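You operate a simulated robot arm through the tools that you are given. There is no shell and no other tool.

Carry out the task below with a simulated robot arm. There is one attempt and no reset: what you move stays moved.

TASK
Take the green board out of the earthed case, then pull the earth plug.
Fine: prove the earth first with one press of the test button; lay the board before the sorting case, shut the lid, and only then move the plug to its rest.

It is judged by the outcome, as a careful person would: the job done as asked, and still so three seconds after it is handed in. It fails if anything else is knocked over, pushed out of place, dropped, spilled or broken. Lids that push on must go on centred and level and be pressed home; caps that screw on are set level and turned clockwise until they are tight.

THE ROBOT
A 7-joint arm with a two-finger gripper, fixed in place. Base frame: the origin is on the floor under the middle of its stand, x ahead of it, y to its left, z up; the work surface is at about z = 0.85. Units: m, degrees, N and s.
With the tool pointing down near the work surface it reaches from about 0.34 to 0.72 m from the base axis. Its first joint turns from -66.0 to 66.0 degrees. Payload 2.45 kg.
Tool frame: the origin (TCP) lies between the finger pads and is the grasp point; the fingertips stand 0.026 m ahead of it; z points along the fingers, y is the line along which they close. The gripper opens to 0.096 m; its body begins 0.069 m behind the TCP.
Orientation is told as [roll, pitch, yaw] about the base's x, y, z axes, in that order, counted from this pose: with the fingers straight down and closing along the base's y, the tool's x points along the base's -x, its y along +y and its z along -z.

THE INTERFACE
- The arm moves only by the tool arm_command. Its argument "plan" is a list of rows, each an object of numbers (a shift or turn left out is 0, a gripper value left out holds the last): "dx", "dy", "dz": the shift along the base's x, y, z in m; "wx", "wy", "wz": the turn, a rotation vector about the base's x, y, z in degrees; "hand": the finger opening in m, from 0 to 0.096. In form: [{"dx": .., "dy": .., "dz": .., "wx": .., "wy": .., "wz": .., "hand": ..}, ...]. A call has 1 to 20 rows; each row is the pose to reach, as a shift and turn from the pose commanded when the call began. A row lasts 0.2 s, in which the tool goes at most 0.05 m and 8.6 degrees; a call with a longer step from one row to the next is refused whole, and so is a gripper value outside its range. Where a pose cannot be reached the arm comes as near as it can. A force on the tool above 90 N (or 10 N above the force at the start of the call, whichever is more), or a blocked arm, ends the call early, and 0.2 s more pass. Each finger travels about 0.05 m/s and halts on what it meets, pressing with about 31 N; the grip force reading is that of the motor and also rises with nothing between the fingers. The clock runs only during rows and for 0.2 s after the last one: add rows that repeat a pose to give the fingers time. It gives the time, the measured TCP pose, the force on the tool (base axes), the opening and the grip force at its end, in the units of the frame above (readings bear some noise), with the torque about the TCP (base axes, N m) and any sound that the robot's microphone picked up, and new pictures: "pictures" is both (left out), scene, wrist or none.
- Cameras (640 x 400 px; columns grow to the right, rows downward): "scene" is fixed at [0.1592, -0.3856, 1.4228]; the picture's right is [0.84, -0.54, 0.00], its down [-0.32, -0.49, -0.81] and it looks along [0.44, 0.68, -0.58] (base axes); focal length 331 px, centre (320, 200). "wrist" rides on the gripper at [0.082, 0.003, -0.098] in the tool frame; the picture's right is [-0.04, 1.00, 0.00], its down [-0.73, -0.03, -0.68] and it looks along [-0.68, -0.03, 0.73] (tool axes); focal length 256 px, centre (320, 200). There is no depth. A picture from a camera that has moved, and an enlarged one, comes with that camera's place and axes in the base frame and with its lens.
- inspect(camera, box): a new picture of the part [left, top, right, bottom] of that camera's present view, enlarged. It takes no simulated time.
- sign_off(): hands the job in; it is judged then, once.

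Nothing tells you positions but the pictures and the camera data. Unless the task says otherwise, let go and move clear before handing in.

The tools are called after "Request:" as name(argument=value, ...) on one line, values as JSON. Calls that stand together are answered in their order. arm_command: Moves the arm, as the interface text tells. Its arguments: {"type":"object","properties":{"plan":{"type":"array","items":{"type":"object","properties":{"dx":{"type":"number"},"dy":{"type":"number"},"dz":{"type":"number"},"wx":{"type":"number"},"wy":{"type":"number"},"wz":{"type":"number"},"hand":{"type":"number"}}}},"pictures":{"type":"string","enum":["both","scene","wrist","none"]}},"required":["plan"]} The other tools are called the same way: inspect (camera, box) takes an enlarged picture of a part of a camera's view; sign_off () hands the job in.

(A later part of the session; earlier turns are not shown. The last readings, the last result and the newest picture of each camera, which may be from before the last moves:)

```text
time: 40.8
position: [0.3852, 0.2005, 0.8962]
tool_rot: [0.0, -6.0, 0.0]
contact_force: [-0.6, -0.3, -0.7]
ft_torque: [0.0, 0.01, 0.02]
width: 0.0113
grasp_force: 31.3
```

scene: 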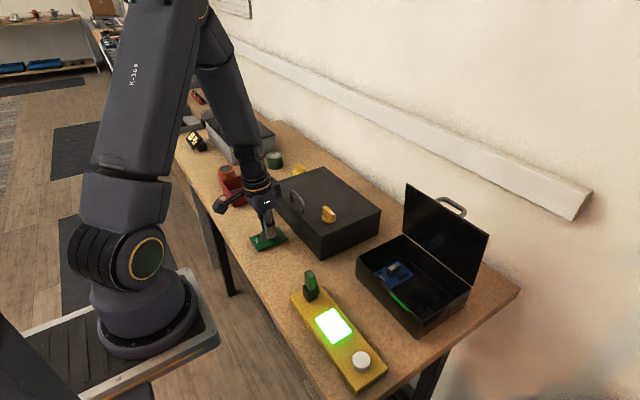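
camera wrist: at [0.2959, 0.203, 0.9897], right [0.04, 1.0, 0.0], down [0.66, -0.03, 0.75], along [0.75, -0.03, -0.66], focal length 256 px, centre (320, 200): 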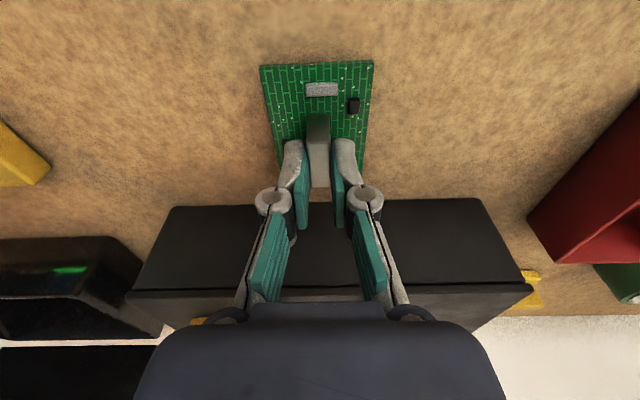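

The board is still free of the bench with no force yet, so I'll keep stepping down gently.

Request:
arm_command(plan=[{"dz": -0.001}, {"dz": -0.002}, {"dz": -0.003}], pictures="scene")

Request:
inspect(camera="scene", box=[230, 200, 310, 270])

```text
time: 41.6
position: [0.386, 0.2003, 0.8934]
tool_rot: [0.0, -6.0, 0.0]
contact_force: [0.5, -1.1, -1.5]
ft_torque: [0.02, -0.04, 0.0]
width: 0.0111
grasp_force: 30.5
```

scene: 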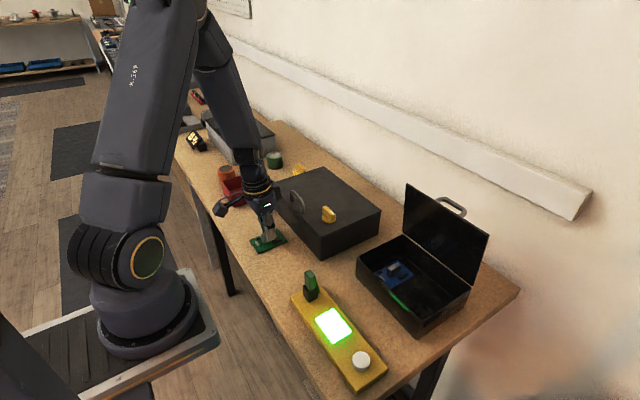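

```text
5.71 times, centred on (270, 235) of scene
camera zoom: at [0.1592, -0.3856, 1.4228], right [0.84, -0.54, 0.0], down [-0.32, -0.49, -0.81], along [0.44, 0.68, -0.58], focal length 1890 px, centre (606, 0)
```

zoom: 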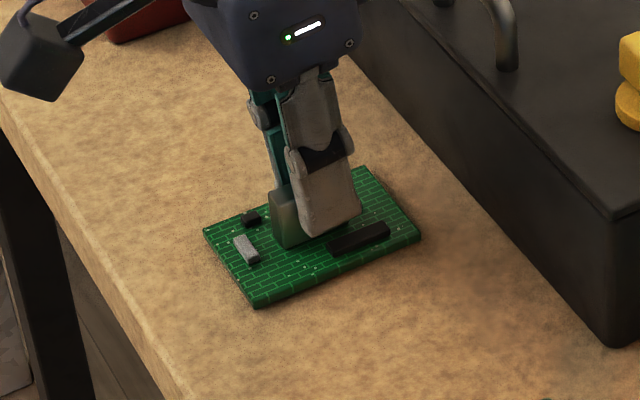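

Request:
arm_command(plan=[{"dz": -0.001}, {"dz": -0.002}], pictures="none")

```text
time: 42.2
position: [0.3853, 0.1982, 0.8921]
tool_rot: [0.0, -5.9, -0.1]
contact_force: [0.3, 0.1, 0.7]
ft_torque: [-0.02, -0.04, 0.0]
width: 0.0112
grasp_force: 30.8
```

Request:
arm_command(plan=[{"dz": -0.001}, {"dz": -0.002}], pictures="none")

```text
time: 42.8
position: [0.3866, 0.1991, 0.8904]
tool_rot: [0.0, -6.2, 0.0]
contact_force: [-5.7, -3.2, 29.9]
ft_torque: [-0.09, 0.05, 0.01]
width: 0.011
grasp_force: 31.2
```

The board has touched down (30 N). I'll ease off slightly, then open the fingers and rise straight up.

Request:
arm_command(plan=[{"dz": 0.001}, {"dz": 0.0015}, {"dz": 0.0015, "hand": 0.02}, {"dz": 0.0015, "hand": 0.034}, {"dz": 0.0015, "hand": 0.034}, {"dz": 0.0015, "hand": 0.034}], pictures="wrist")

```text
time: 44.2
position: [0.3853, 0.1996, 0.8921]
tool_rot: [0.0, -6.0, 0.0]
contact_force: [0.2, 0.1, 0.4]
ft_torque: [-0.01, -0.02, -0.02]
width: 0.0341
grasp_force: 0.1
camera wrist: at [0.2951, 0.2025, 0.9806], right [0.04, 1.0, 0.0], down [0.66, -0.03, 0.75], along [0.75, -0.03, -0.66], focal length 256 px, centre (320, 200)
```

wrist: 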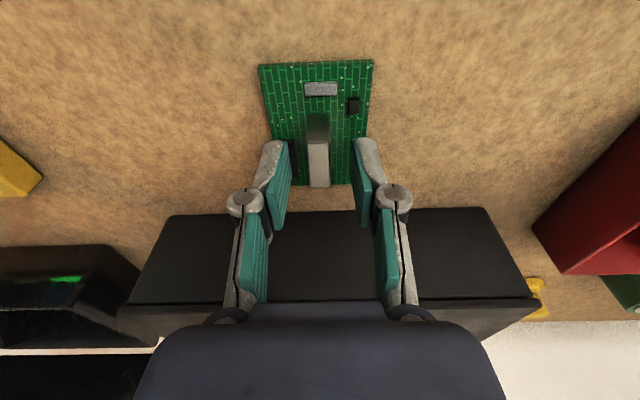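

The board lies flat and free. I'll rise clear, straighten the tool, and check the result.

Request:
arm_command(plan=[{"dz": 0.03}, {"dz": 0.07}, {"dz": 0.11}, {"dz": 0.15, "wy": 3}, {"dz": 0.19, "wy": 6}, {"dz": 0.22, "wy": 6}, {"dz": 0.22, "wy": 6}], pictures="both")

Request:
inspect(camera="scene", box=[340, 150, 520, 340])

```text
time: 45.8
position: [0.383, 0.197, 1.108]
tool_rot: [0.0, 0.0, 0.1]
contact_force: [-0.2, 0.1, 0.2]
ft_torque: [-0.03, -0.02, 0.01]
width: 0.0341
grasp_force: 0.0
camera wrist: at [0.3027, 0.2007, 1.2078], right [0.04, 1.0, 0.0], down [0.73, -0.03, 0.68], along [0.68, -0.03, -0.73], focal length 256 px, centre (320, 200)
```

scene: 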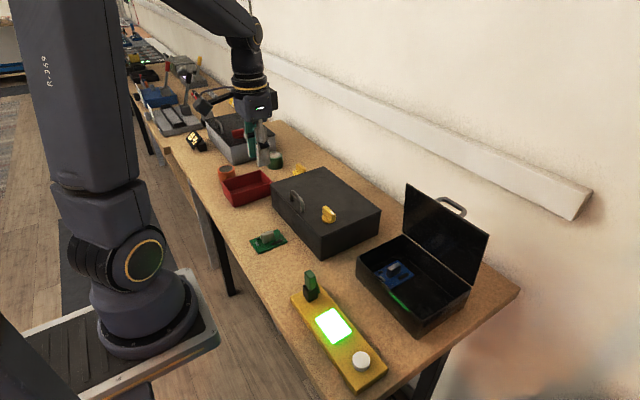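
wrist: 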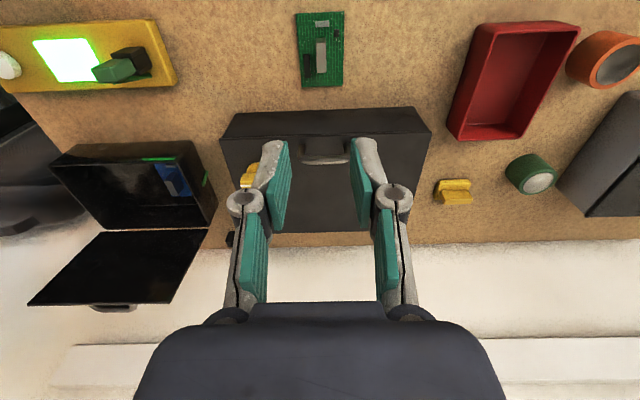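

```text
2.11 times, centred on (430, 245) of scene
camera zoom: at [0.1592, -0.3856, 1.4228], right [0.84, -0.54, 0.0], down [-0.32, -0.49, -0.81], along [0.44, 0.68, -0.58], focal length 696 px, centre (88, 105)
```

zoom: 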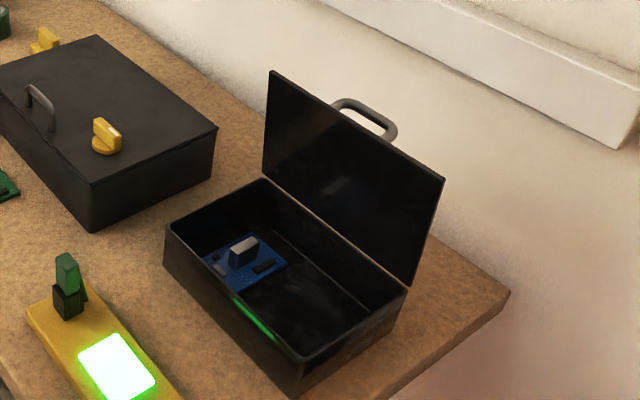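

The board lies in front of the sorting case and everything else is in place. Now for the lid: I'll open the fingers and pass high over it to a spot above the handle, which stands behind the lid at about (0.655, -0.10, 1.04).

Request:
arm_command(plan=[{"dz": 0.03, "dy": -0.03, "hand": 0.096}, {"dz": 0.04, "dy": -0.075, "dx": 0.01}, {"dz": 0.04, "dy": -0.12, "dx": 0.03}, {"dz": 0.04, "dy": -0.165, "dx": 0.05}, {"dz": 0.04, "dy": -0.21, "dx": 0.07}, {"dz": 0.04, "dy": -0.255, "dx": 0.1}, {"dz": 0.04, "dy": -0.297, "dx": 0.13}, {"dz": 0.04, "dy": -0.297, "dx": 0.17}, {"dz": 0.04, "dy": -0.297, "dx": 0.21}, {"dz": 0.03, "dy": -0.297, "dx": 0.24}, {"dz": 0.02, "dy": -0.297, "dx": 0.269}, {"dz": 0.02, "dy": -0.297, "dx": 0.269}], pictures="both")

Request:
inspect(camera="scene", box=[370, 100, 520, 260])

```text
refused: row 6 steps farther than a row can; nothing moved
```

```text
2.50 times, centred on (445, 180) of scene
camera zoom: at [0.1592, -0.3856, 1.4228], right [0.84, -0.54, 0.0], down [-0.32, -0.49, -0.81], along [0.44, 0.68, -0.58], focal length 827 px, centre (8, 250)
```

zoom: 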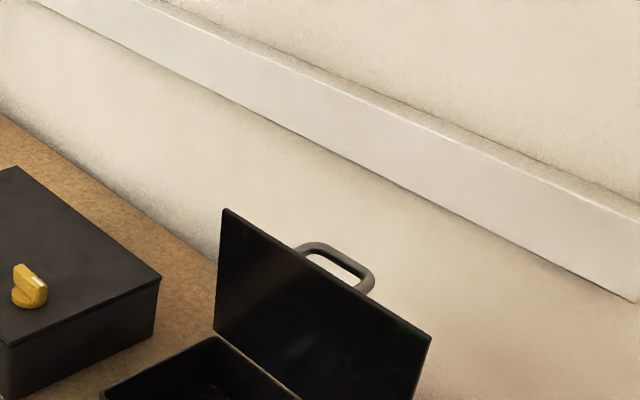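

One step was slightly too long; I'll send the same route with shorter steps.

Request:
arm_command(plan=[{"dz": 0.03, "dy": -0.03, "hand": 0.096}, {"dz": 0.04, "dy": -0.075, "dx": 0.01}, {"dz": 0.04, "dy": -0.12, "dx": 0.025}, {"dz": 0.04, "dy": -0.165, "dx": 0.04}, {"dz": 0.04, "dy": -0.21, "dx": 0.055}, {"dz": 0.04, "dy": -0.255, "dx": 0.07}, {"dz": 0.04, "dy": -0.297, "dx": 0.09}, {"dz": 0.04, "dy": -0.297, "dx": 0.135}, {"dz": 0.04, "dy": -0.297, "dx": 0.18}, {"dz": 0.04, "dy": -0.297, "dx": 0.22}, {"dz": 0.03, "dy": -0.297, "dx": 0.255}, {"dz": 0.02, "dy": -0.297, "dx": 0.275}, {"dz": 0.02, "dy": -0.297, "dx": 0.275}], pictures="both")

Request:
inspect(camera="scene", box=[370, 100, 520, 260])

Request:
inspect(camera="wrist", box=[200, 0, 440, 200])

```text
time: 48.6
position: [0.6597, -0.0958, 1.1319]
tool_rot: [-0.1, 0.0, 0.0]
contact_force: [-1.0, -0.4, 0.5]
ft_torque: [-0.01, -0.04, 0.02]
width: 0.096
grasp_force: 0.0
camera wrist: at [0.5794, -0.0931, 1.2308], right [0.04, 1.0, 0.0], down [0.73, -0.03, 0.68], along [0.68, -0.03, -0.73], focal length 256 px, centre (320, 200)
```

scene: 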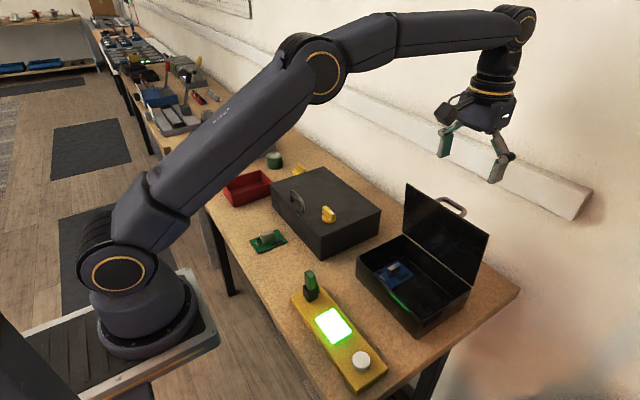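
wrist: 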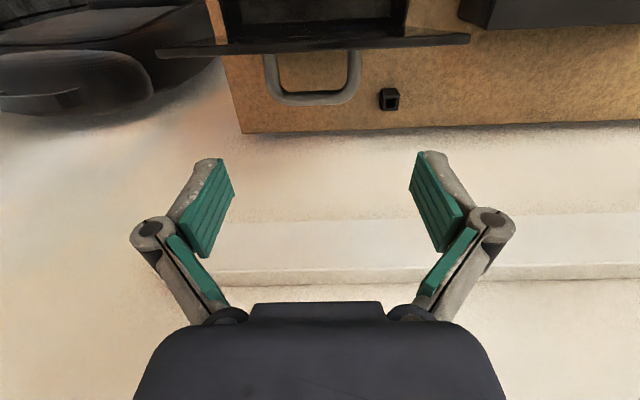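

```text
2.50 times, centred on (445, 180) of scene
camera zoom: at [0.1592, -0.3856, 1.4228], right [0.84, -0.54, 0.0], down [-0.32, -0.49, -0.81], along [0.44, 0.68, -0.58], focal length 827 px, centre (8, 250)
```

zoom: 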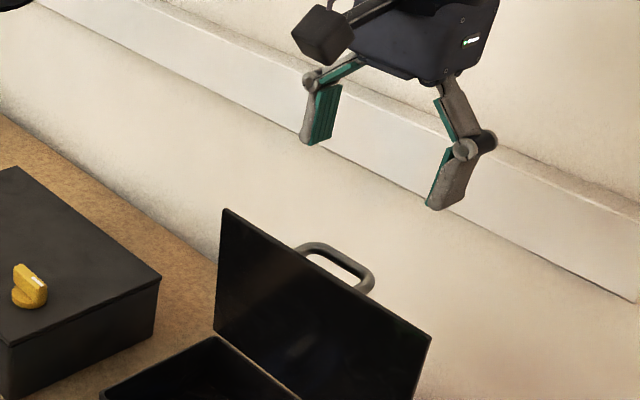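

```text
2.00 times, centred on (320, 100) of wrist
camera zoom: at [0.5794, -0.0931, 1.2308], right [0.04, 1.0, 0.0], down [0.73, -0.03, 0.68], along [0.68, -0.03, -0.73], focal length 512 px, centre (320, 400)
```

zoom: 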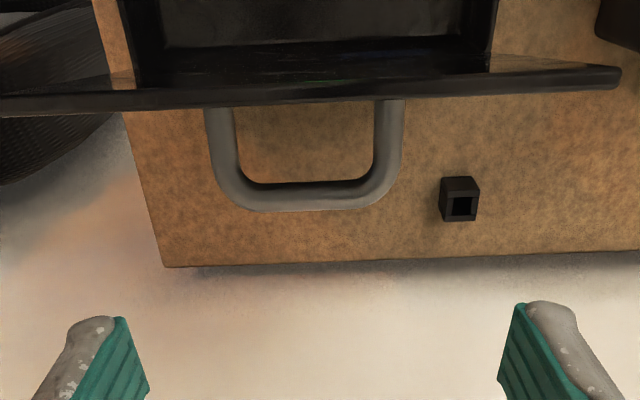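

The handle bar is at about (0.652, -0.102, 1.044). I'll align to it and descend with the fingers straddling its legs behind the lid.

Request:
arm_command(plan=[{"dx": -0.009, "dy": -0.0058, "dz": -0.015}, {"dx": -0.009, "dy": -0.0058, "dz": -0.04}, {"dx": -0.009, "dy": -0.0058, "dz": -0.065}, {"dx": -0.009, "dy": -0.0058, "dz": -0.083}, {"dx": -0.009, "dy": -0.0058, "dz": -0.083}], pictures="both")

Request:
inspect(camera="wrist", box=[200, 60, 440, 240])

Request:
inspect(camera="scene", box=[370, 100, 520, 260])

```text
time: 49.8
position: [0.6509, -0.1015, 1.0478]
tool_rot: [0.0, 0.0, 0.0]
contact_force: [1.5, -0.4, -0.6]
ft_torque: [0.01, -0.03, 0.0]
width: 0.0962
grasp_force: 0.1
camera wrist: at [0.5703, -0.0988, 1.1465], right [0.04, 1.0, 0.0], down [0.73, -0.03, 0.68], along [0.68, -0.03, -0.73], focal length 256 px, centre (320, 200)
```

scene: 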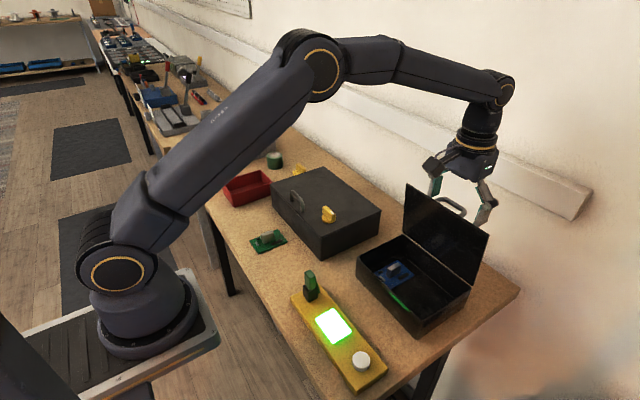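
wrist: 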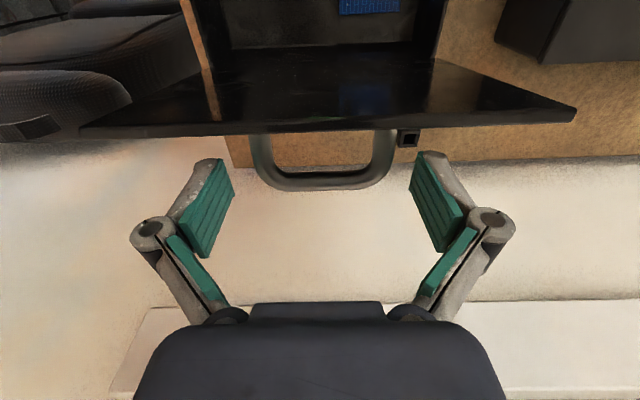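

```text
2.22 times, centred on (320, 150) of wrist
camera zoom: at [0.5703, -0.0988, 1.1465], right [0.04, 1.0, 0.0], down [0.73, -0.03, 0.68], along [0.68, -0.03, -0.73], focal length 569 px, centre (320, 311)
```

zoom: 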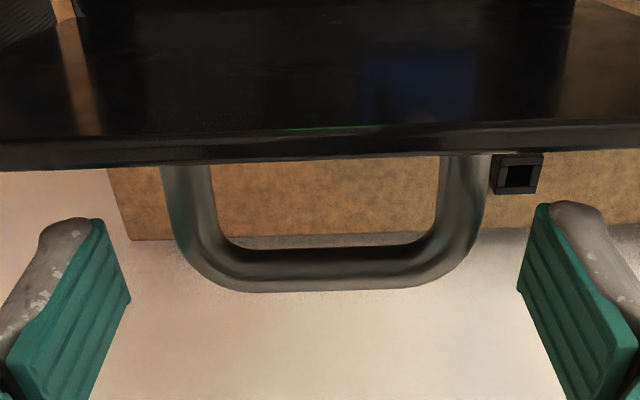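

```text
2.50 times, centred on (445, 180) of scene
camera zoom: at [0.1592, -0.3856, 1.4228], right [0.84, -0.54, 0.0], down [-0.32, -0.49, -0.81], along [0.44, 0.68, -0.58], focal length 827 px, centre (8, 250)
```

zoom: 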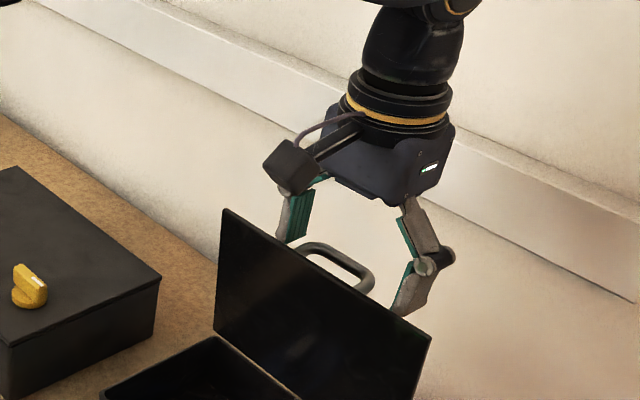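

The fingers straddle the handle symmetrically with the bar at the pads. Closing on it now.

Request:
arm_command(plan=[{"hand": 0.08}, {"hand": 0.065}, {"hand": 0.05}, {"hand": 0.05}, {"hand": 0.05}, {"hand": 0.05}], pictures="wrist")

```text
time: 51.2
position: [0.6517, -0.1014, 1.0485]
tool_rot: [0.1, 0.0, 0.1]
contact_force: [0.3, 10.1, 4.1]
ft_torque: [0.16, 0.13, -0.02]
width: 0.0624
grasp_force: 45.2
camera wrist: at [0.5704, -0.0977, 1.147], right [0.04, 1.0, 0.0], down [0.73, -0.03, 0.68], along [0.68, -0.03, -0.73], focal length 256 px, centre (320, 200)
```

wrist: 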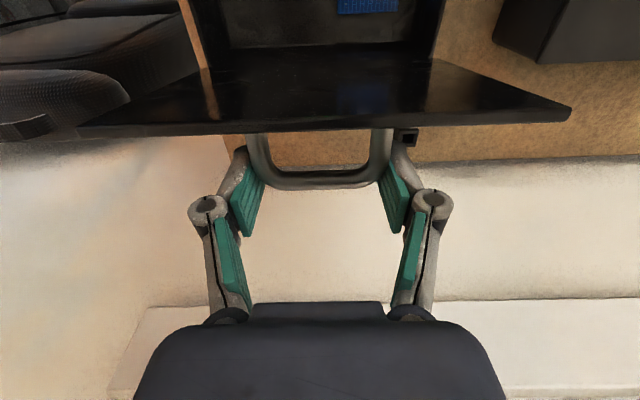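

The opening reads 0.0624, slightly narrower than before, which suggests the pads are on the rounded corners. I'll reopen, move 7 mm closer to the lid so they hold the straight legs, and close again.

Request:
arm_command(plan=[{"hand": 0.075}, {"hand": 0.08}, {"dx": -0.004, "dz": -0.002, "hand": 0.08}, {"dx": -0.007, "dz": -0.003, "hand": 0.08}, {"dx": -0.007, "dz": -0.003, "hand": 0.05}, {"dx": -0.007, "dz": -0.003, "hand": 0.05}, {"dx": -0.007, "dz": -0.003, "hand": 0.05}, {"dx": -0.007, "dz": -0.003, "hand": 0.05}], pictures="wrist")

```text
time: 53.0
position: [0.6441, -0.0998, 1.0459]
tool_rot: [0.1, 0.0, 0.1]
contact_force: [-1.2, 11.9, 7.5]
ft_torque: [0.14, 0.24, -0.17]
width: 0.063
grasp_force: 45.4
camera wrist: at [0.5636, -0.0976, 1.1441], right [0.04, 1.0, 0.0], down [0.73, -0.03, 0.68], along [0.68, -0.02, -0.73], focal length 256 px, centre (320, 200)
```

wrist: 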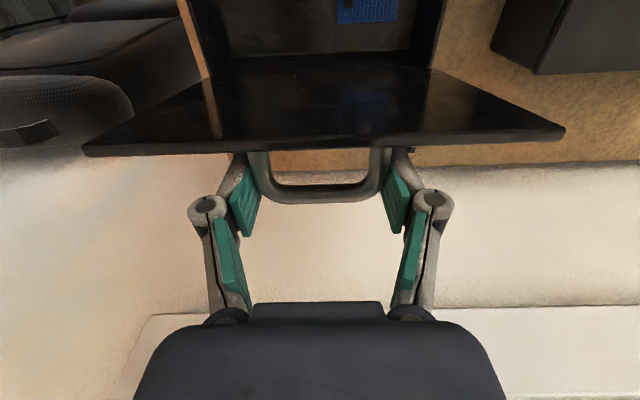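

The grip is firm on the legs. Now I'll bring the lid down along the same arc, starting from about 80° and tilting the tool back partly as it turns.

Request:
arm_command(plan=[{"dx": -0.0058, "dz": -0.0001, "dy": -0.001, "wy": -1}, {"dx": -0.0117, "dz": -0.0003, "dy": -0.0015, "wy": -2}, {"dx": -0.0174, "dz": -0.001, "dy": -0.0015, "wy": -3}, {"dx": -0.0232, "dz": -0.0017, "dy": -0.0015, "wy": -4}, {"dx": -0.0348, "dz": -0.004, "dy": -0.0015, "wy": -6}], pictures="both")

```text
time: 54.2
position: [0.6125, -0.1007, 1.0403]
tool_rot: [0.4, -6.1, 0.1]
contact_force: [7.1, 26.8, 6.8]
ft_torque: [-0.07, -1.14, -0.6]
width: 0.0632
grasp_force: 45.0
camera wrist: at [0.5208, -0.0982, 1.1296], right [0.04, 1.0, 0.01], down [0.66, -0.03, 0.75], along [0.75, -0.02, -0.66], focal length 256 px, centre (320, 200)
```

scene: 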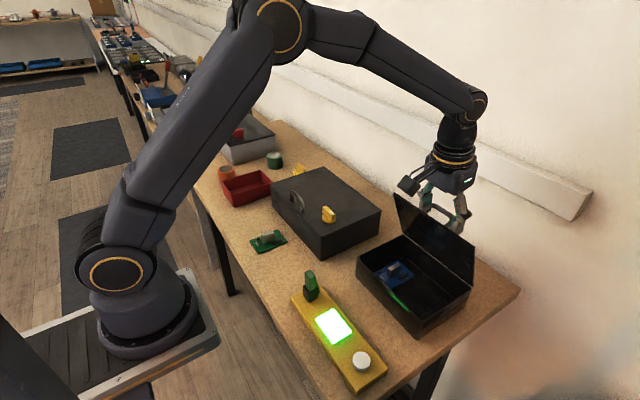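
wrist: 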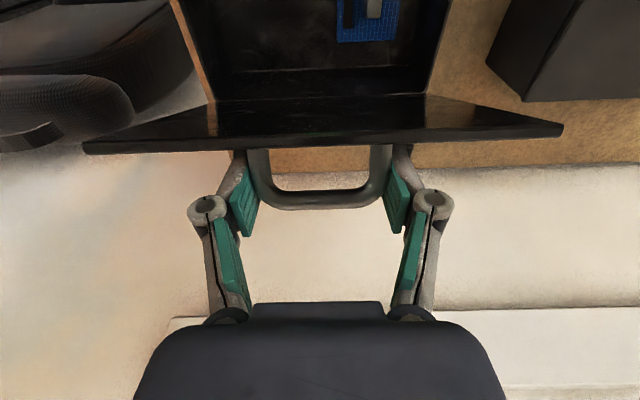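

The lid is following; there is a sideways force because I shifted the wrong way in y, so I'll reverse that and continue the arc.

Request:
arm_command(plan=[{"dx": -0.005, "dz": -0.0015, "dy": 0.002, "wy": -1}, {"dx": -0.0111, "dz": -0.0033, "dy": 0.003, "wy": -2}, {"dx": -0.0165, "dz": -0.0054, "dy": 0.003, "wy": -3}, {"dx": -0.022, "dz": -0.0076, "dy": 0.003, "wy": -4}, {"dx": -0.0272, "dz": -0.0102, "dy": 0.003, "wy": -5}, {"dx": -0.0324, "dz": -0.0128, "dy": 0.003, "wy": -6}], pictures="both")

```text
time: 55.6
position: [0.5795, -0.1008, 1.0278]
tool_rot: [0.0, -12.0, 0.1]
contact_force: [19.7, 18.5, -12.5]
ft_torque: [-0.16, -1.53, -0.62]
width: 0.0633
grasp_force: 44.7
camera wrist: at [0.4789, -0.0976, 1.1063], right [0.04, 1.0, 0.01], down [0.58, -0.03, 0.82], along [0.82, -0.02, -0.58], focal length 256 px, centre (320, 200)
```

scene: 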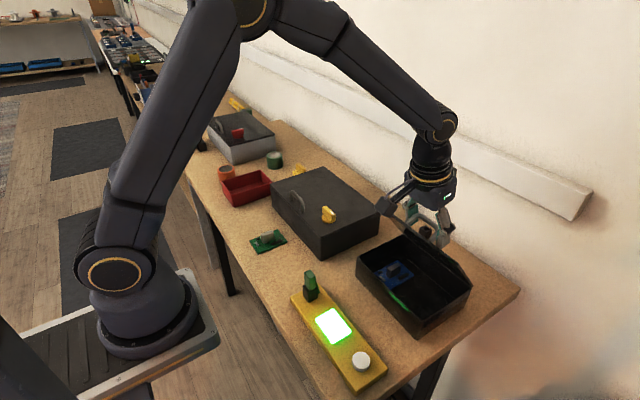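
wrist: 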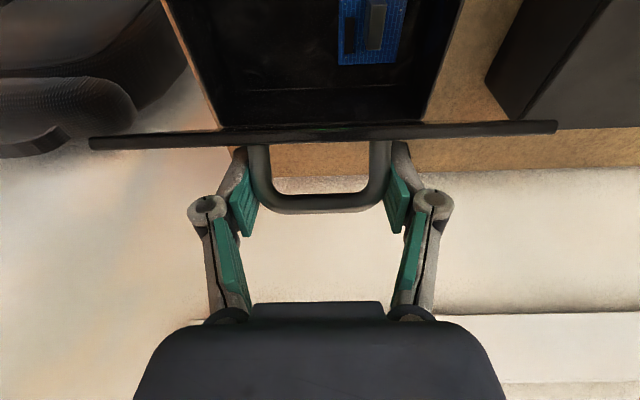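

The lid is at about 50° and behaving. The radius is a bit generous, so I'll tighten the arc by 2 mm and go on.

Request:
arm_command(plan=[{"dx": -0.004, "dz": -0.004, "dy": 0.001, "wy": -1}, {"dx": -0.0088, "dz": -0.0077, "dy": 0.0015, "wy": -2}, {"dx": -0.0135, "dz": -0.0111, "dy": 0.0015, "wy": -3}, {"dx": -0.0181, "dz": -0.0145, "dy": 0.0015, "wy": -4}, {"dx": -0.0225, "dz": -0.0183, "dy": 0.0015, "wy": -5}, {"dx": -0.0267, "dz": -0.0222, "dy": 0.0015, "wy": -6}, {"dx": -0.0308, "dz": -0.0263, "dy": 0.0015, "wy": -7}, {"dx": -0.0347, "dz": -0.0304, "dy": 0.0015, "wy": -8}], pictures="both")

```text
time: 57.4
position: [0.5463, -0.099, 0.9981]
tool_rot: [-0.1, -20.3, 0.2]
contact_force: [24.0, 17.1, -3.2]
ft_torque: [0.12, -1.79, -0.7]
width: 0.063
grasp_force: 45.2
camera wrist: at [0.4354, -0.0974, 1.0631], right [0.04, 1.0, 0.01], down [0.45, -0.03, 0.89], along [0.89, -0.03, -0.45], focal length 256 px, centre (320, 200)
```

scene: 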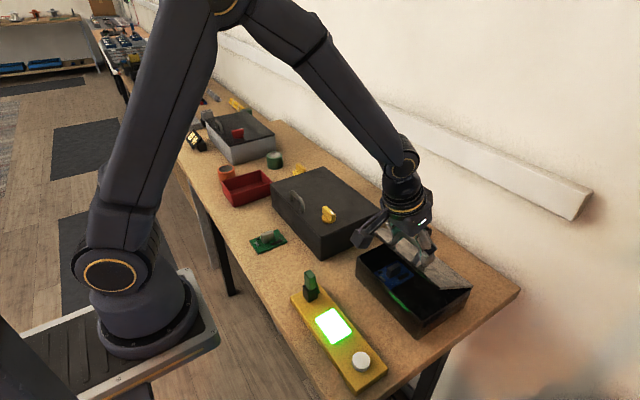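
wrist: 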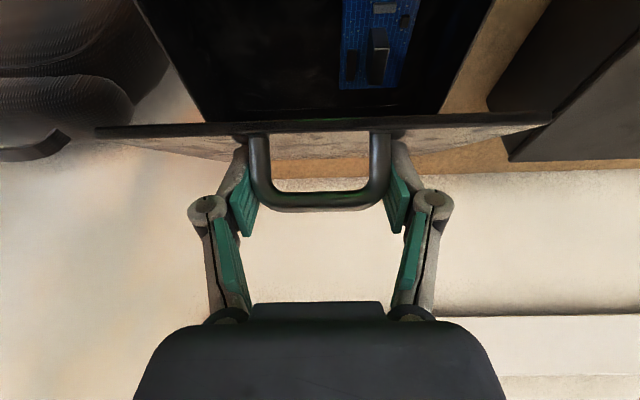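

The lid is at about 30°. I'll continue with a slightly smaller radius and a small +y correction.

Request:
arm_command(plan=[{"dx": -0.0012, "dz": -0.0052, "dy": 0.001, "wy": -1}, {"dx": -0.005, "dz": -0.0106, "dy": 0.002, "wy": -2}, {"dx": -0.0082, "dz": -0.0153, "dy": 0.002, "wy": -3}, {"dx": -0.0113, "dz": -0.0199, "dy": 0.002, "wy": -4}, {"dx": -0.014, "dz": -0.0249, "dy": 0.002, "wy": -5}, {"dx": -0.0167, "dz": -0.0298, "dy": 0.002, "wy": -6}], pictures="both")

Request:
inspect(camera="scene", box=[330, 180, 490, 340])

```text
time: 58.8
position: [0.528, -0.1006, 0.968]
tool_rot: [-0.3, -26.3, -0.1]
contact_force: [13.0, -5.7, 7.6]
ft_torque: [0.24, -1.47, -0.41]
width: 0.0624
grasp_force: 44.8
camera wrist: at [0.4122, -0.097, 1.0199], right [0.04, 1.0, 0.02], down [0.36, -0.03, 0.93], along [0.93, -0.03, -0.36], focal length 256 px, centre (320, 200)
```

scene: 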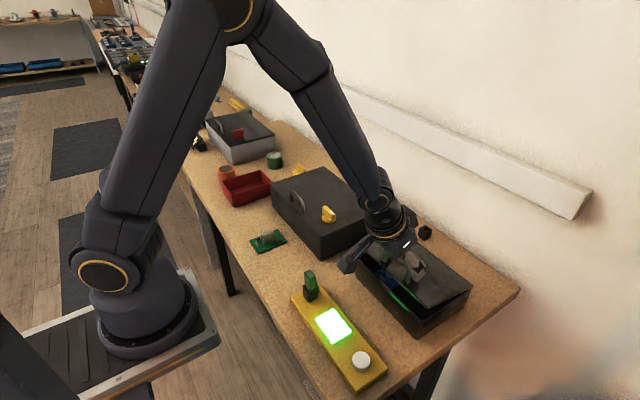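
wrist: 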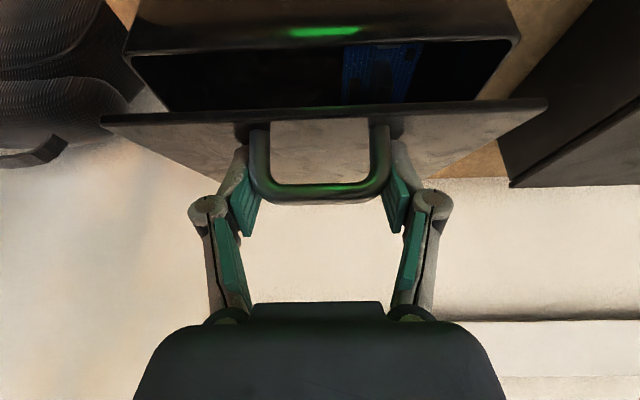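

```text
2.50 times, centred on (410, 260) of scene
camera zoom: at [0.1594, -0.3858, 1.4227], right [0.84, -0.54, 0.0], down [-0.32, -0.49, -0.81], along [0.44, 0.68, -0.58], focal length 827 px, centre (95, 50)
```

zoom: 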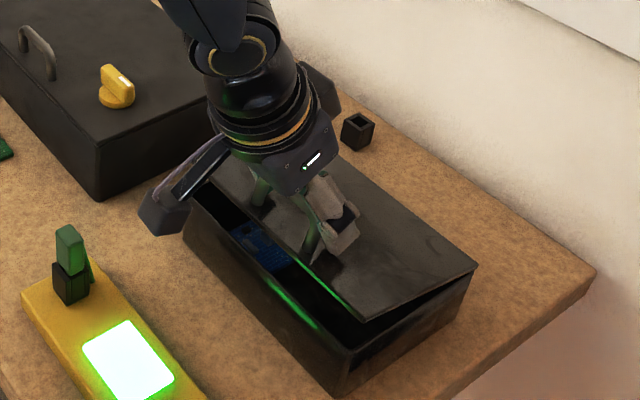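

About 15° left and the case has not moved. I'll lower the last part slowly.

Request:
arm_command(plan=[{"dx": -0.0022, "dz": -0.005}, {"dx": -0.0044, "dz": -0.0102}, {"dx": -0.0062, "dz": -0.0155}, {"dx": -0.0079, "dz": -0.0208}], pictures="both")

Request:
inspect(camera="scene", box=[330, 180, 490, 340])

```text
time: 59.8
position: [0.5217, -0.1, 0.9492]
tool_rot: [-0.4, -26.8, 0.0]
contact_force: [26.7, -11.4, 6.9]
ft_torque: [0.71, -1.55, -0.29]
width: 0.0625
grasp_force: 45.1
camera wrist: at [0.4054, -0.0968, 0.9993], right [0.04, 1.0, 0.01], down [0.35, -0.02, 0.94], along [0.94, -0.03, -0.35], focal length 256 px, centre (320, 200)
```

scene: 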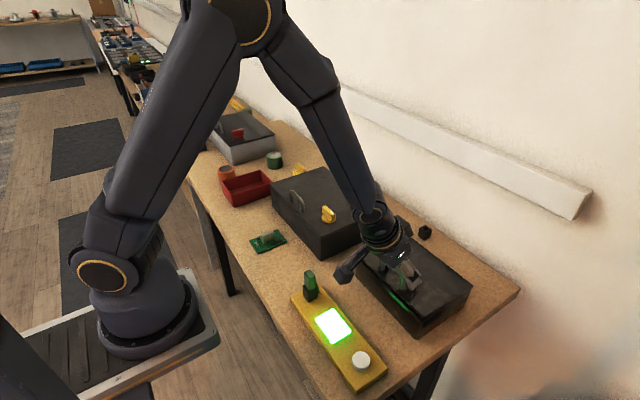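
wrist: 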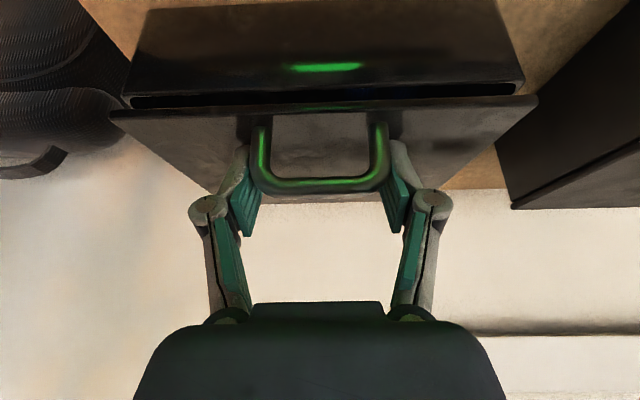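

```text
2.50 times, centred on (410, 260) of scene
camera zoom: at [0.1598, -0.3859, 1.4226], right [0.84, -0.54, 0.0], down [-0.32, -0.49, -0.81], along [0.44, 0.68, -0.58], focal length 827 px, centre (95, 50)
```

zoom: 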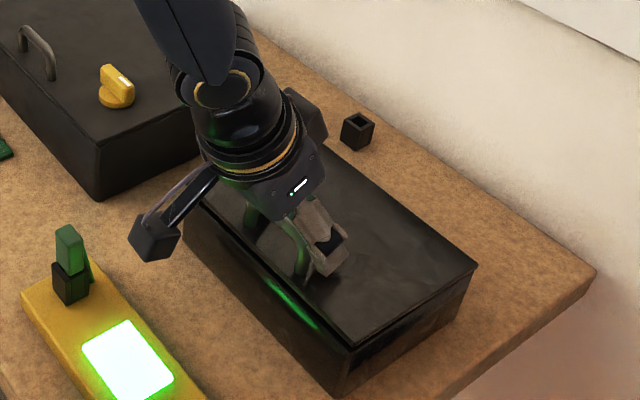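

Nearly shut, with a gap of a few degrees. I'll relieve the forward force a little and lower the rest.

Request:
arm_command(plan=[{"dx": 0.002, "dz": -0.002}, {"dx": 0.003, "dz": -0.005}, {"dx": 0.003, "dz": -0.008}, {"dx": 0.003, "dz": -0.0105}], pictures="both")

Request:
inspect(camera="scene", box=[330, 180, 490, 340])

```text
time: 60.8
position: [0.5204, -0.1007, 0.9399]
tool_rot: [-0.2, -26.5, 0.0]
contact_force: [-22.3, -20.7, 63.9]
ft_torque: [1.12, 0.18, 0.45]
width: 0.0628
grasp_force: 45.2
camera wrist: at [0.4048, -0.0968, 0.991], right [0.04, 1.0, 0.01], down [0.35, -0.03, 0.94], along [0.93, -0.03, -0.35], focal length 256 px, centre (320, 200)
```

scene: 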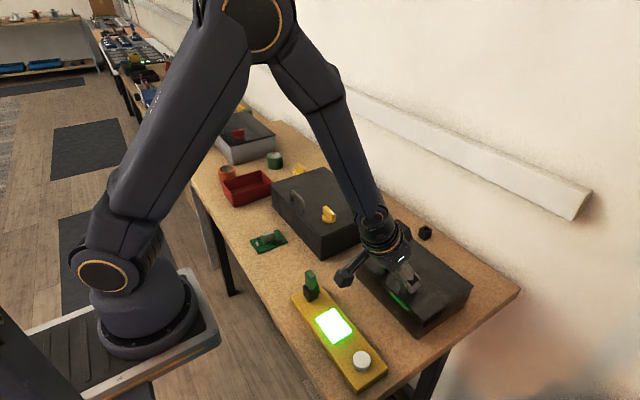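
wrist: 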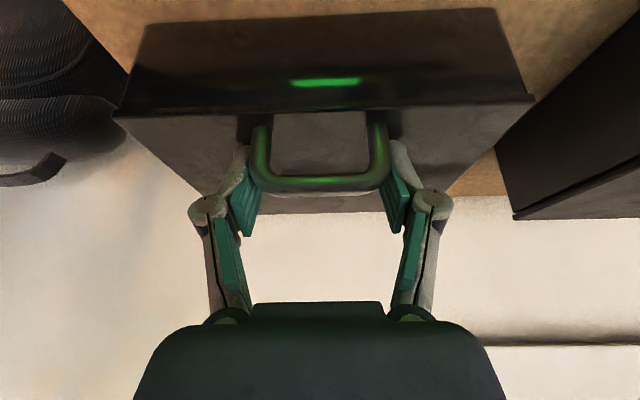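

```text
2.50 times, centred on (410, 260) of scene
camera zoom: at [0.1575, -0.386, 1.4229], right [0.84, -0.54, 0.0], down [-0.32, -0.49, -0.81], along [0.44, 0.68, -0.58], focal length 827 px, centre (95, 50)
```

zoom: 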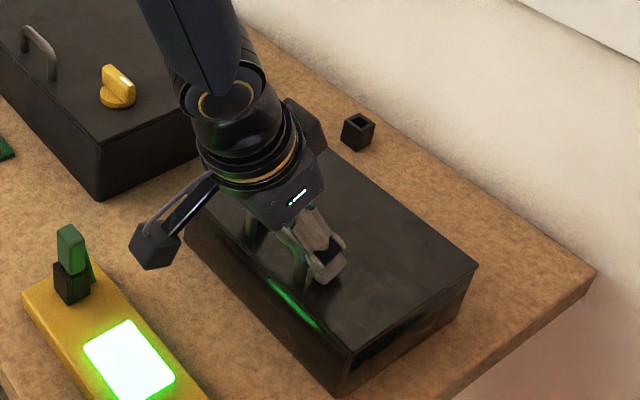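

The lid is down on the case (64 N reaction). I'll ease off, open the fingers and withdraw along the tool's axis.

Request:
arm_command(plan=[{"dz": 0.003, "dx": -0.001}, {"dz": 0.005, "dx": -0.001, "hand": 0.075}, {"dz": 0.005, "dx": -0.001, "hand": 0.09}, {"dz": 0.005, "dx": -0.001, "hand": 0.096}, {"dz": 0.005, "dx": -0.001, "hand": 0.096}], pictures="wrist")

```text
time: 62.0
position: [0.5195, -0.0987, 0.9409]
tool_rot: [-0.1, -25.9, 0.0]
contact_force: [0.6, -0.6, -0.5]
ft_torque: [0.02, -0.01, 0.0]
width: 0.0958
grasp_force: 0.0
camera wrist: at [0.4034, -0.0954, 0.9935], right [0.04, 1.0, 0.02], down [0.36, -0.03, 0.93], along [0.93, -0.03, -0.36], focal length 256 px, centre (320, 200)
```

wrist: 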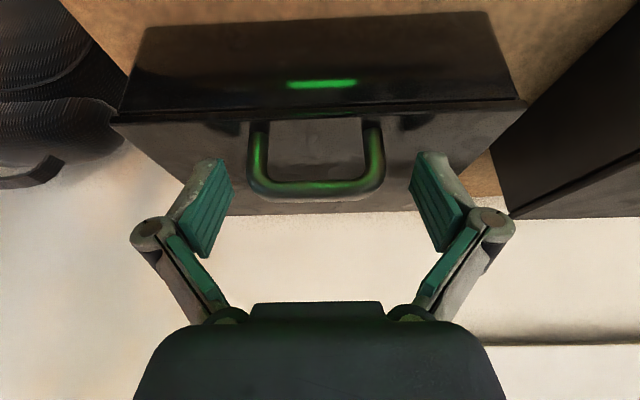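

The handle is free and no force remains. I'll lift away upward, straighten the tool and check the lid.

Request:
arm_command(plan=[{"dz": 0.03, "dx": -0.012}, {"dz": 0.065, "dx": -0.025, "wy": 4}, {"dz": 0.1, "dx": -0.035, "wy": 10}, {"dz": 0.135, "dx": -0.04, "wy": 18}, {"dz": 0.16, "dx": -0.045, "wy": 26}, {"dz": 0.18, "dx": -0.06, "wy": 34}, {"dz": 0.18, "dx": -0.07, "wy": 42}, {"dz": 0.18, "dx": -0.075, "wy": 48}, {"dz": 0.18, "dx": -0.075, "wy": 48}], pictures="both")

Request:
inspect(camera="scene", box=[330, 180, 490, 340])

Request:
inspect(camera="wrist", box=[200, 60, 440, 240])

```text
time: 64.0
position: [0.445, -0.0984, 1.1196]
tool_rot: [0.0, 22.1, 0.0]
contact_force: [-0.1, 0.4, -0.7]
ft_torque: [0.01, -0.01, 0.0]
width: 0.096
grasp_force: 0.0
camera wrist: at [0.4074, -0.0951, 1.2423], right [0.04, 1.0, -0.02], down [0.94, -0.03, 0.35], along [0.35, -0.03, -0.94], focal length 256 px, centre (320, 200)
```

scene: 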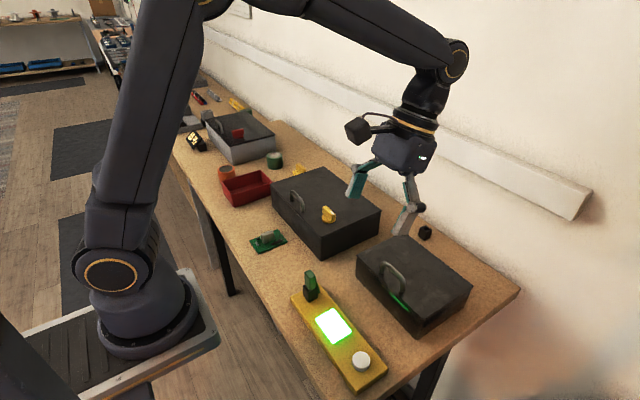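
wrist: 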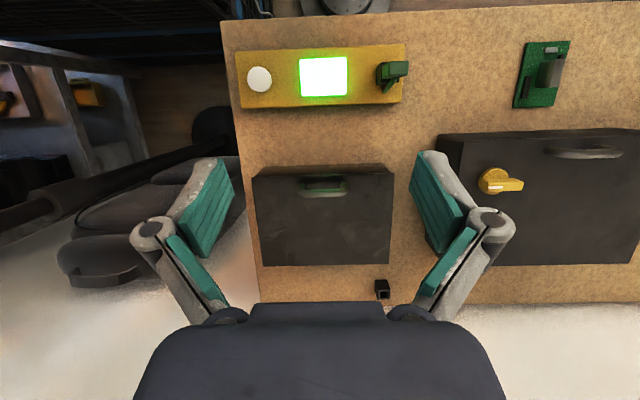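

```text
2.50 times, centred on (410, 260) of scene
camera zoom: at [0.1592, -0.3856, 1.4228], right [0.84, -0.54, 0.0], down [-0.32, -0.49, -0.81], along [0.44, 0.68, -0.58], focal length 827 px, centre (95, 50)
```

zoom: 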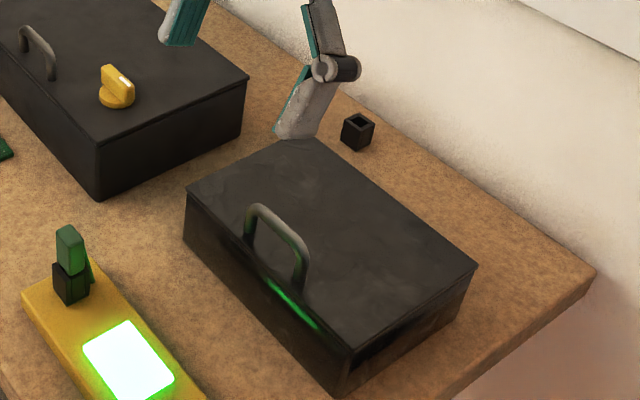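

```text
2.22 times, centred on (320, 150) of wrist
camera zoom: at [0.4074, -0.0951, 1.2423], right [0.04, 1.0, -0.02], down [0.94, -0.03, 0.35], along [0.35, -0.03, -0.94], focal length 569 px, centre (320, 311)
```

zoom: 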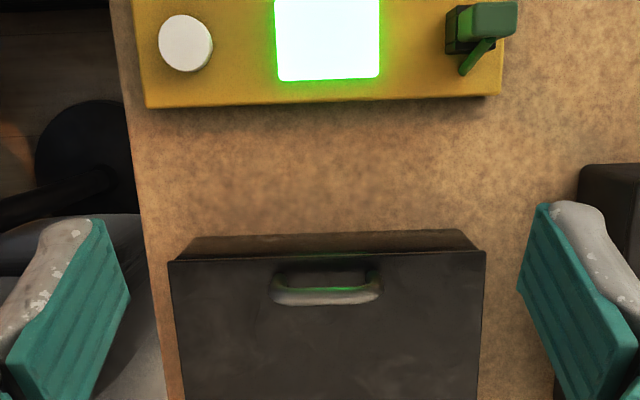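

The lid is fully shut, exactly as it was at the start. Now the plug: the rest is far out near the wall, so I want the same backward lean at both ends; I'll test above the plug with open fingers and a lean of about -20°.

Request:
arm_command(plan=[{"dx": -0.015, "dy": 0.015, "wy": -7, "hand": 0.05}, {"dx": -0.03, "dy": 0.03, "wy": -14}, {"dx": -0.045, "dy": 0.045, "wy": -21}, {"dx": -0.06, "dy": 0.06, "wy": -28}, {"dx": -0.07, "dy": 0.075, "wy": -35, "dz": -0.03}, {"dx": -0.07, "dy": 0.084, "wy": -42, "dz": -0.06}, {"dx": -0.07, "dy": 0.084, "wy": -42, "dz": -0.09}, {"dx": -0.07, "dy": 0.084, "wy": -42, "dz": -0.09}], pictures="both")

```text
time: 65.8
position: [0.3877, -0.017, 1.0377]
tool_rot: [0.0, -19.9, 0.1]
contact_force: [0.9, 0.4, 0.8]
ft_torque: [0.01, -0.01, -0.01]
width: 0.0498
grasp_force: 0.0
out of reach, approached as far as the arm can: row 7, 8
camera wrist: at [0.2776, -0.0129, 1.1021], right [0.04, 1.0, 0.01], down [0.46, -0.03, 0.89], along [0.89, -0.03, -0.46], focal length 256 px, centre (320, 200)
```

scene: 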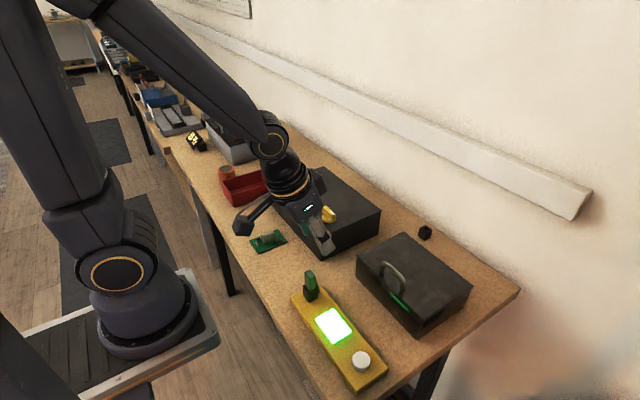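
wrist: 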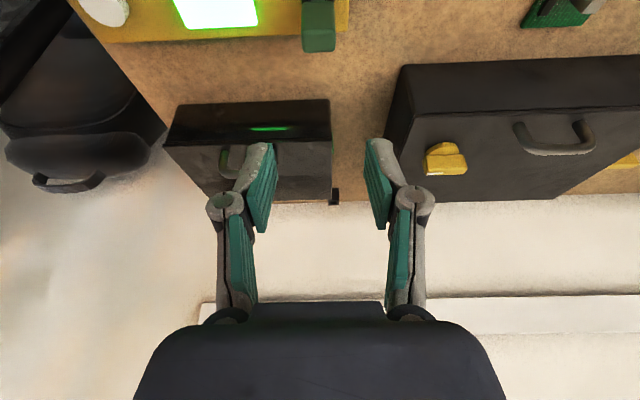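

With that lean the arm cannot fold enough near the plug, so I'll use only about -5° at both ends. Before gripping the plug I'll go over the rest with the empty gripper to check reach and measure it.

Request:
arm_command(plan=[{"dz": 0.02, "dx": 0.02, "wy": 3}, {"dz": 0.03, "dx": 0.06, "wy": 6}, {"dz": 0.03, "dx": 0.1, "wy": 9}, {"dz": 0.03, "dx": 0.14, "wy": 12}, {"dz": 0.03, "dx": 0.18, "wy": 15}, {"dz": 0.03, "dx": 0.22, "wy": 15}, {"dz": 0.03, "dx": 0.26, "wy": 15}, {"dz": 0.02, "dx": 0.3, "dy": 0.01, "wy": 15}, {"dz": 0.0, "dx": 0.325, "dy": 0.016, "wy": 15}, {"dz": 0.0, "dx": 0.325, "dy": 0.016, "wy": 15}], pictures="both")

Request:
inspect(camera="wrist", box=[260, 60, 380, 160])

```text
time: 68.0
position: [0.7116, 0.0004, 1.0382]
tool_rot: [0.0, -4.9, -0.1]
contact_force: [0.8, -0.6, -0.3]
ft_torque: [0.02, 0.02, 0.04]
width: 0.0499
grasp_force: 0.0
camera wrist: at [0.6227, 0.0035, 1.1284], right [0.04, 1.0, 0.0], down [0.67, -0.03, 0.74], along [0.74, -0.03, -0.67], focal length 256 px, centre (320, 200)
```

scene: 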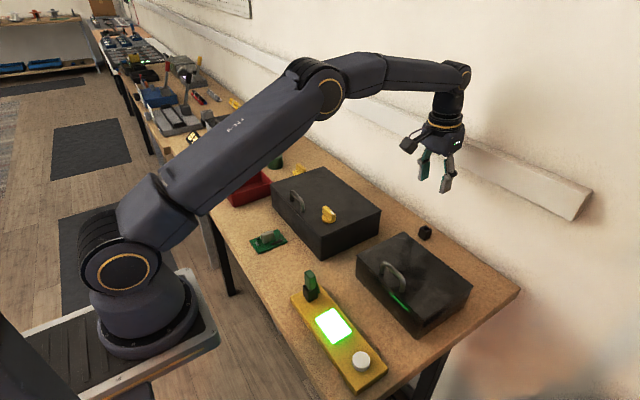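
wrist: 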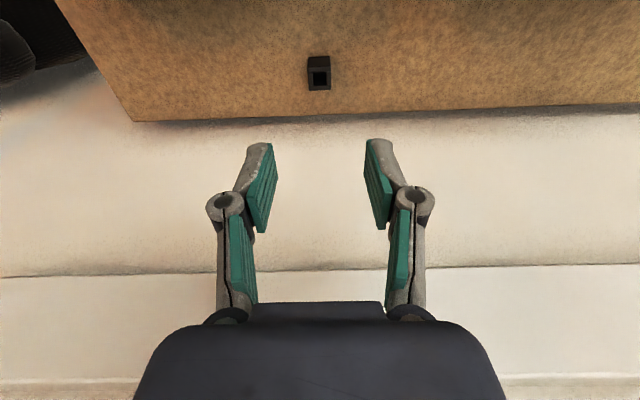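

```text
4.00 times, centred on (320, 110) of wrist
camera zoom: at [0.6227, 0.0035, 1.1284], right [0.04, 1.0, 0.0], down [0.67, -0.03, 0.74], along [0.74, -0.03, -0.67], focal length 1024 px, centre (320, 560)
```

zoom: 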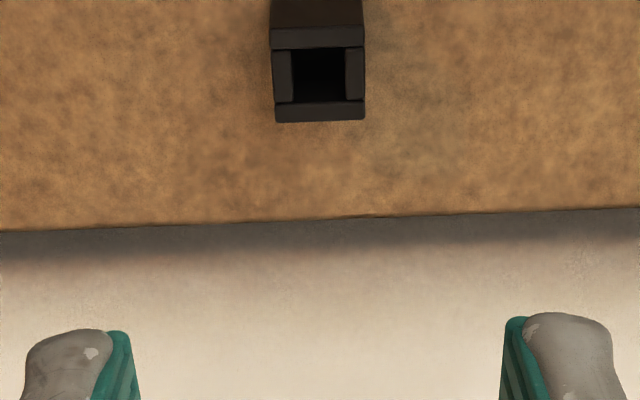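

The rest is reachable: its top is a 22 mm square with a 13 mm square hole centred near (0.727, -0.001). I'll now take a matching view of the plug in its socket from the same relative height, so the two can be compared directly.

Request:
arm_command(plan=[{"dz": 0.03, "dx": -0.03}, {"dz": 0.04, "dx": -0.075}, {"dz": 0.04, "dx": -0.12}, {"dz": 0.04, "dx": -0.165}, {"dz": 0.04, "dx": -0.21}, {"dz": 0.04, "dx": -0.255}, {"dz": 0.04, "dx": -0.3}, {"dz": 0.03, "dx": -0.34, "dy": -0.01}, {"dz": 0.02, "dx": -0.35, "dy": -0.013}, {"dz": 0.02, "dx": -0.35, "dy": -0.013}], pictures="both")

Request:
inspect(camera="wrist", box=[260, 40, 380, 140])

Request:
inspect(camera="scene", box=[280, 255, 350, 310])

```text
time: 70.2
position: [0.3622, -0.0113, 1.0558]
tool_rot: [0.0, -5.1, 0.1]
contact_force: [0.6, 0.0, -0.1]
ft_torque: [0.02, -0.01, -0.02]
width: 0.0502
grasp_force: 0.1
camera wrist: at [0.2726, -0.0092, 1.1472], right [0.04, 1.0, 0.0], down [0.67, -0.03, 0.74], along [0.74, -0.03, -0.67], focal length 256 px, centre (320, 200)
```

scene: 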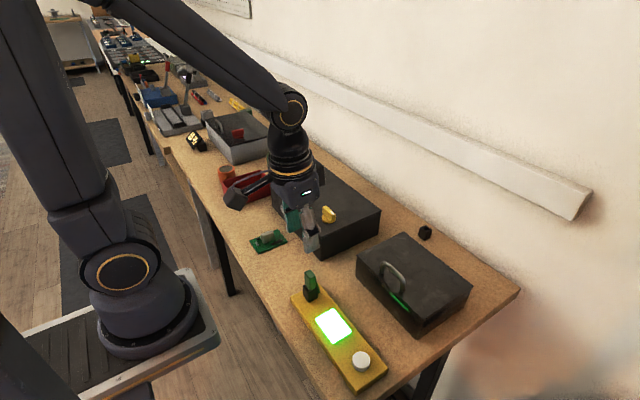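
wrist: 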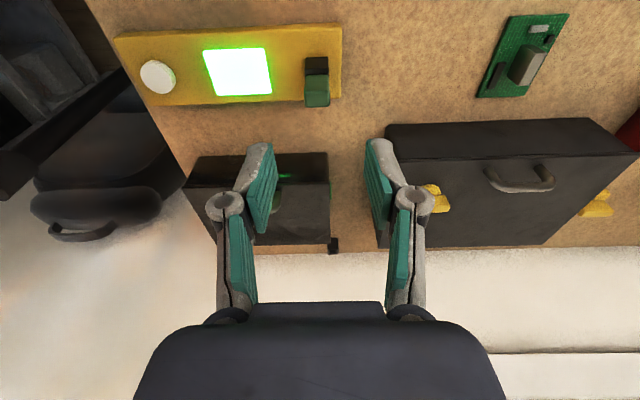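

```text
4.00 times, centred on (320, 90) of wrist
camera zoom: at [0.2726, -0.0092, 1.1472], right [0.04, 1.0, 0.0], down [0.67, -0.03, 0.74], along [0.74, -0.03, -0.67], focal length 1024 px, centre (320, 640)
```

zoom: 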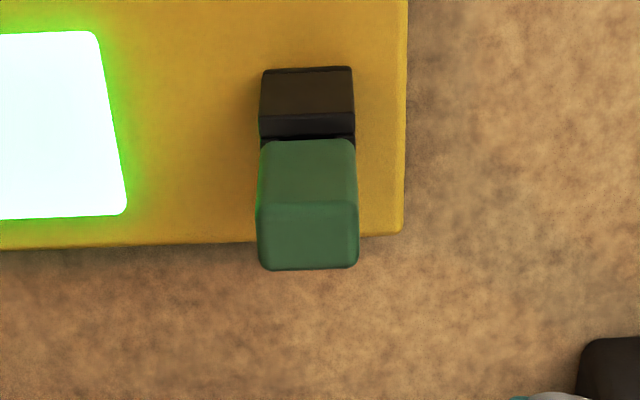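

```text
7.27 times, centred on (315, 282) of scene
camera zoom: at [0.1592, -0.3856, 1.4228], right [0.84, -0.54, 0.0], down [-0.32, -0.49, -0.81], along [0.44, 0.68, -0.58], focal length 2405 px, centre (356, -400)
```

zoom: 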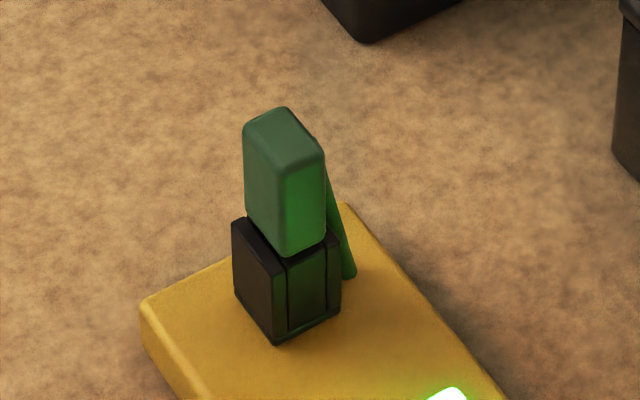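

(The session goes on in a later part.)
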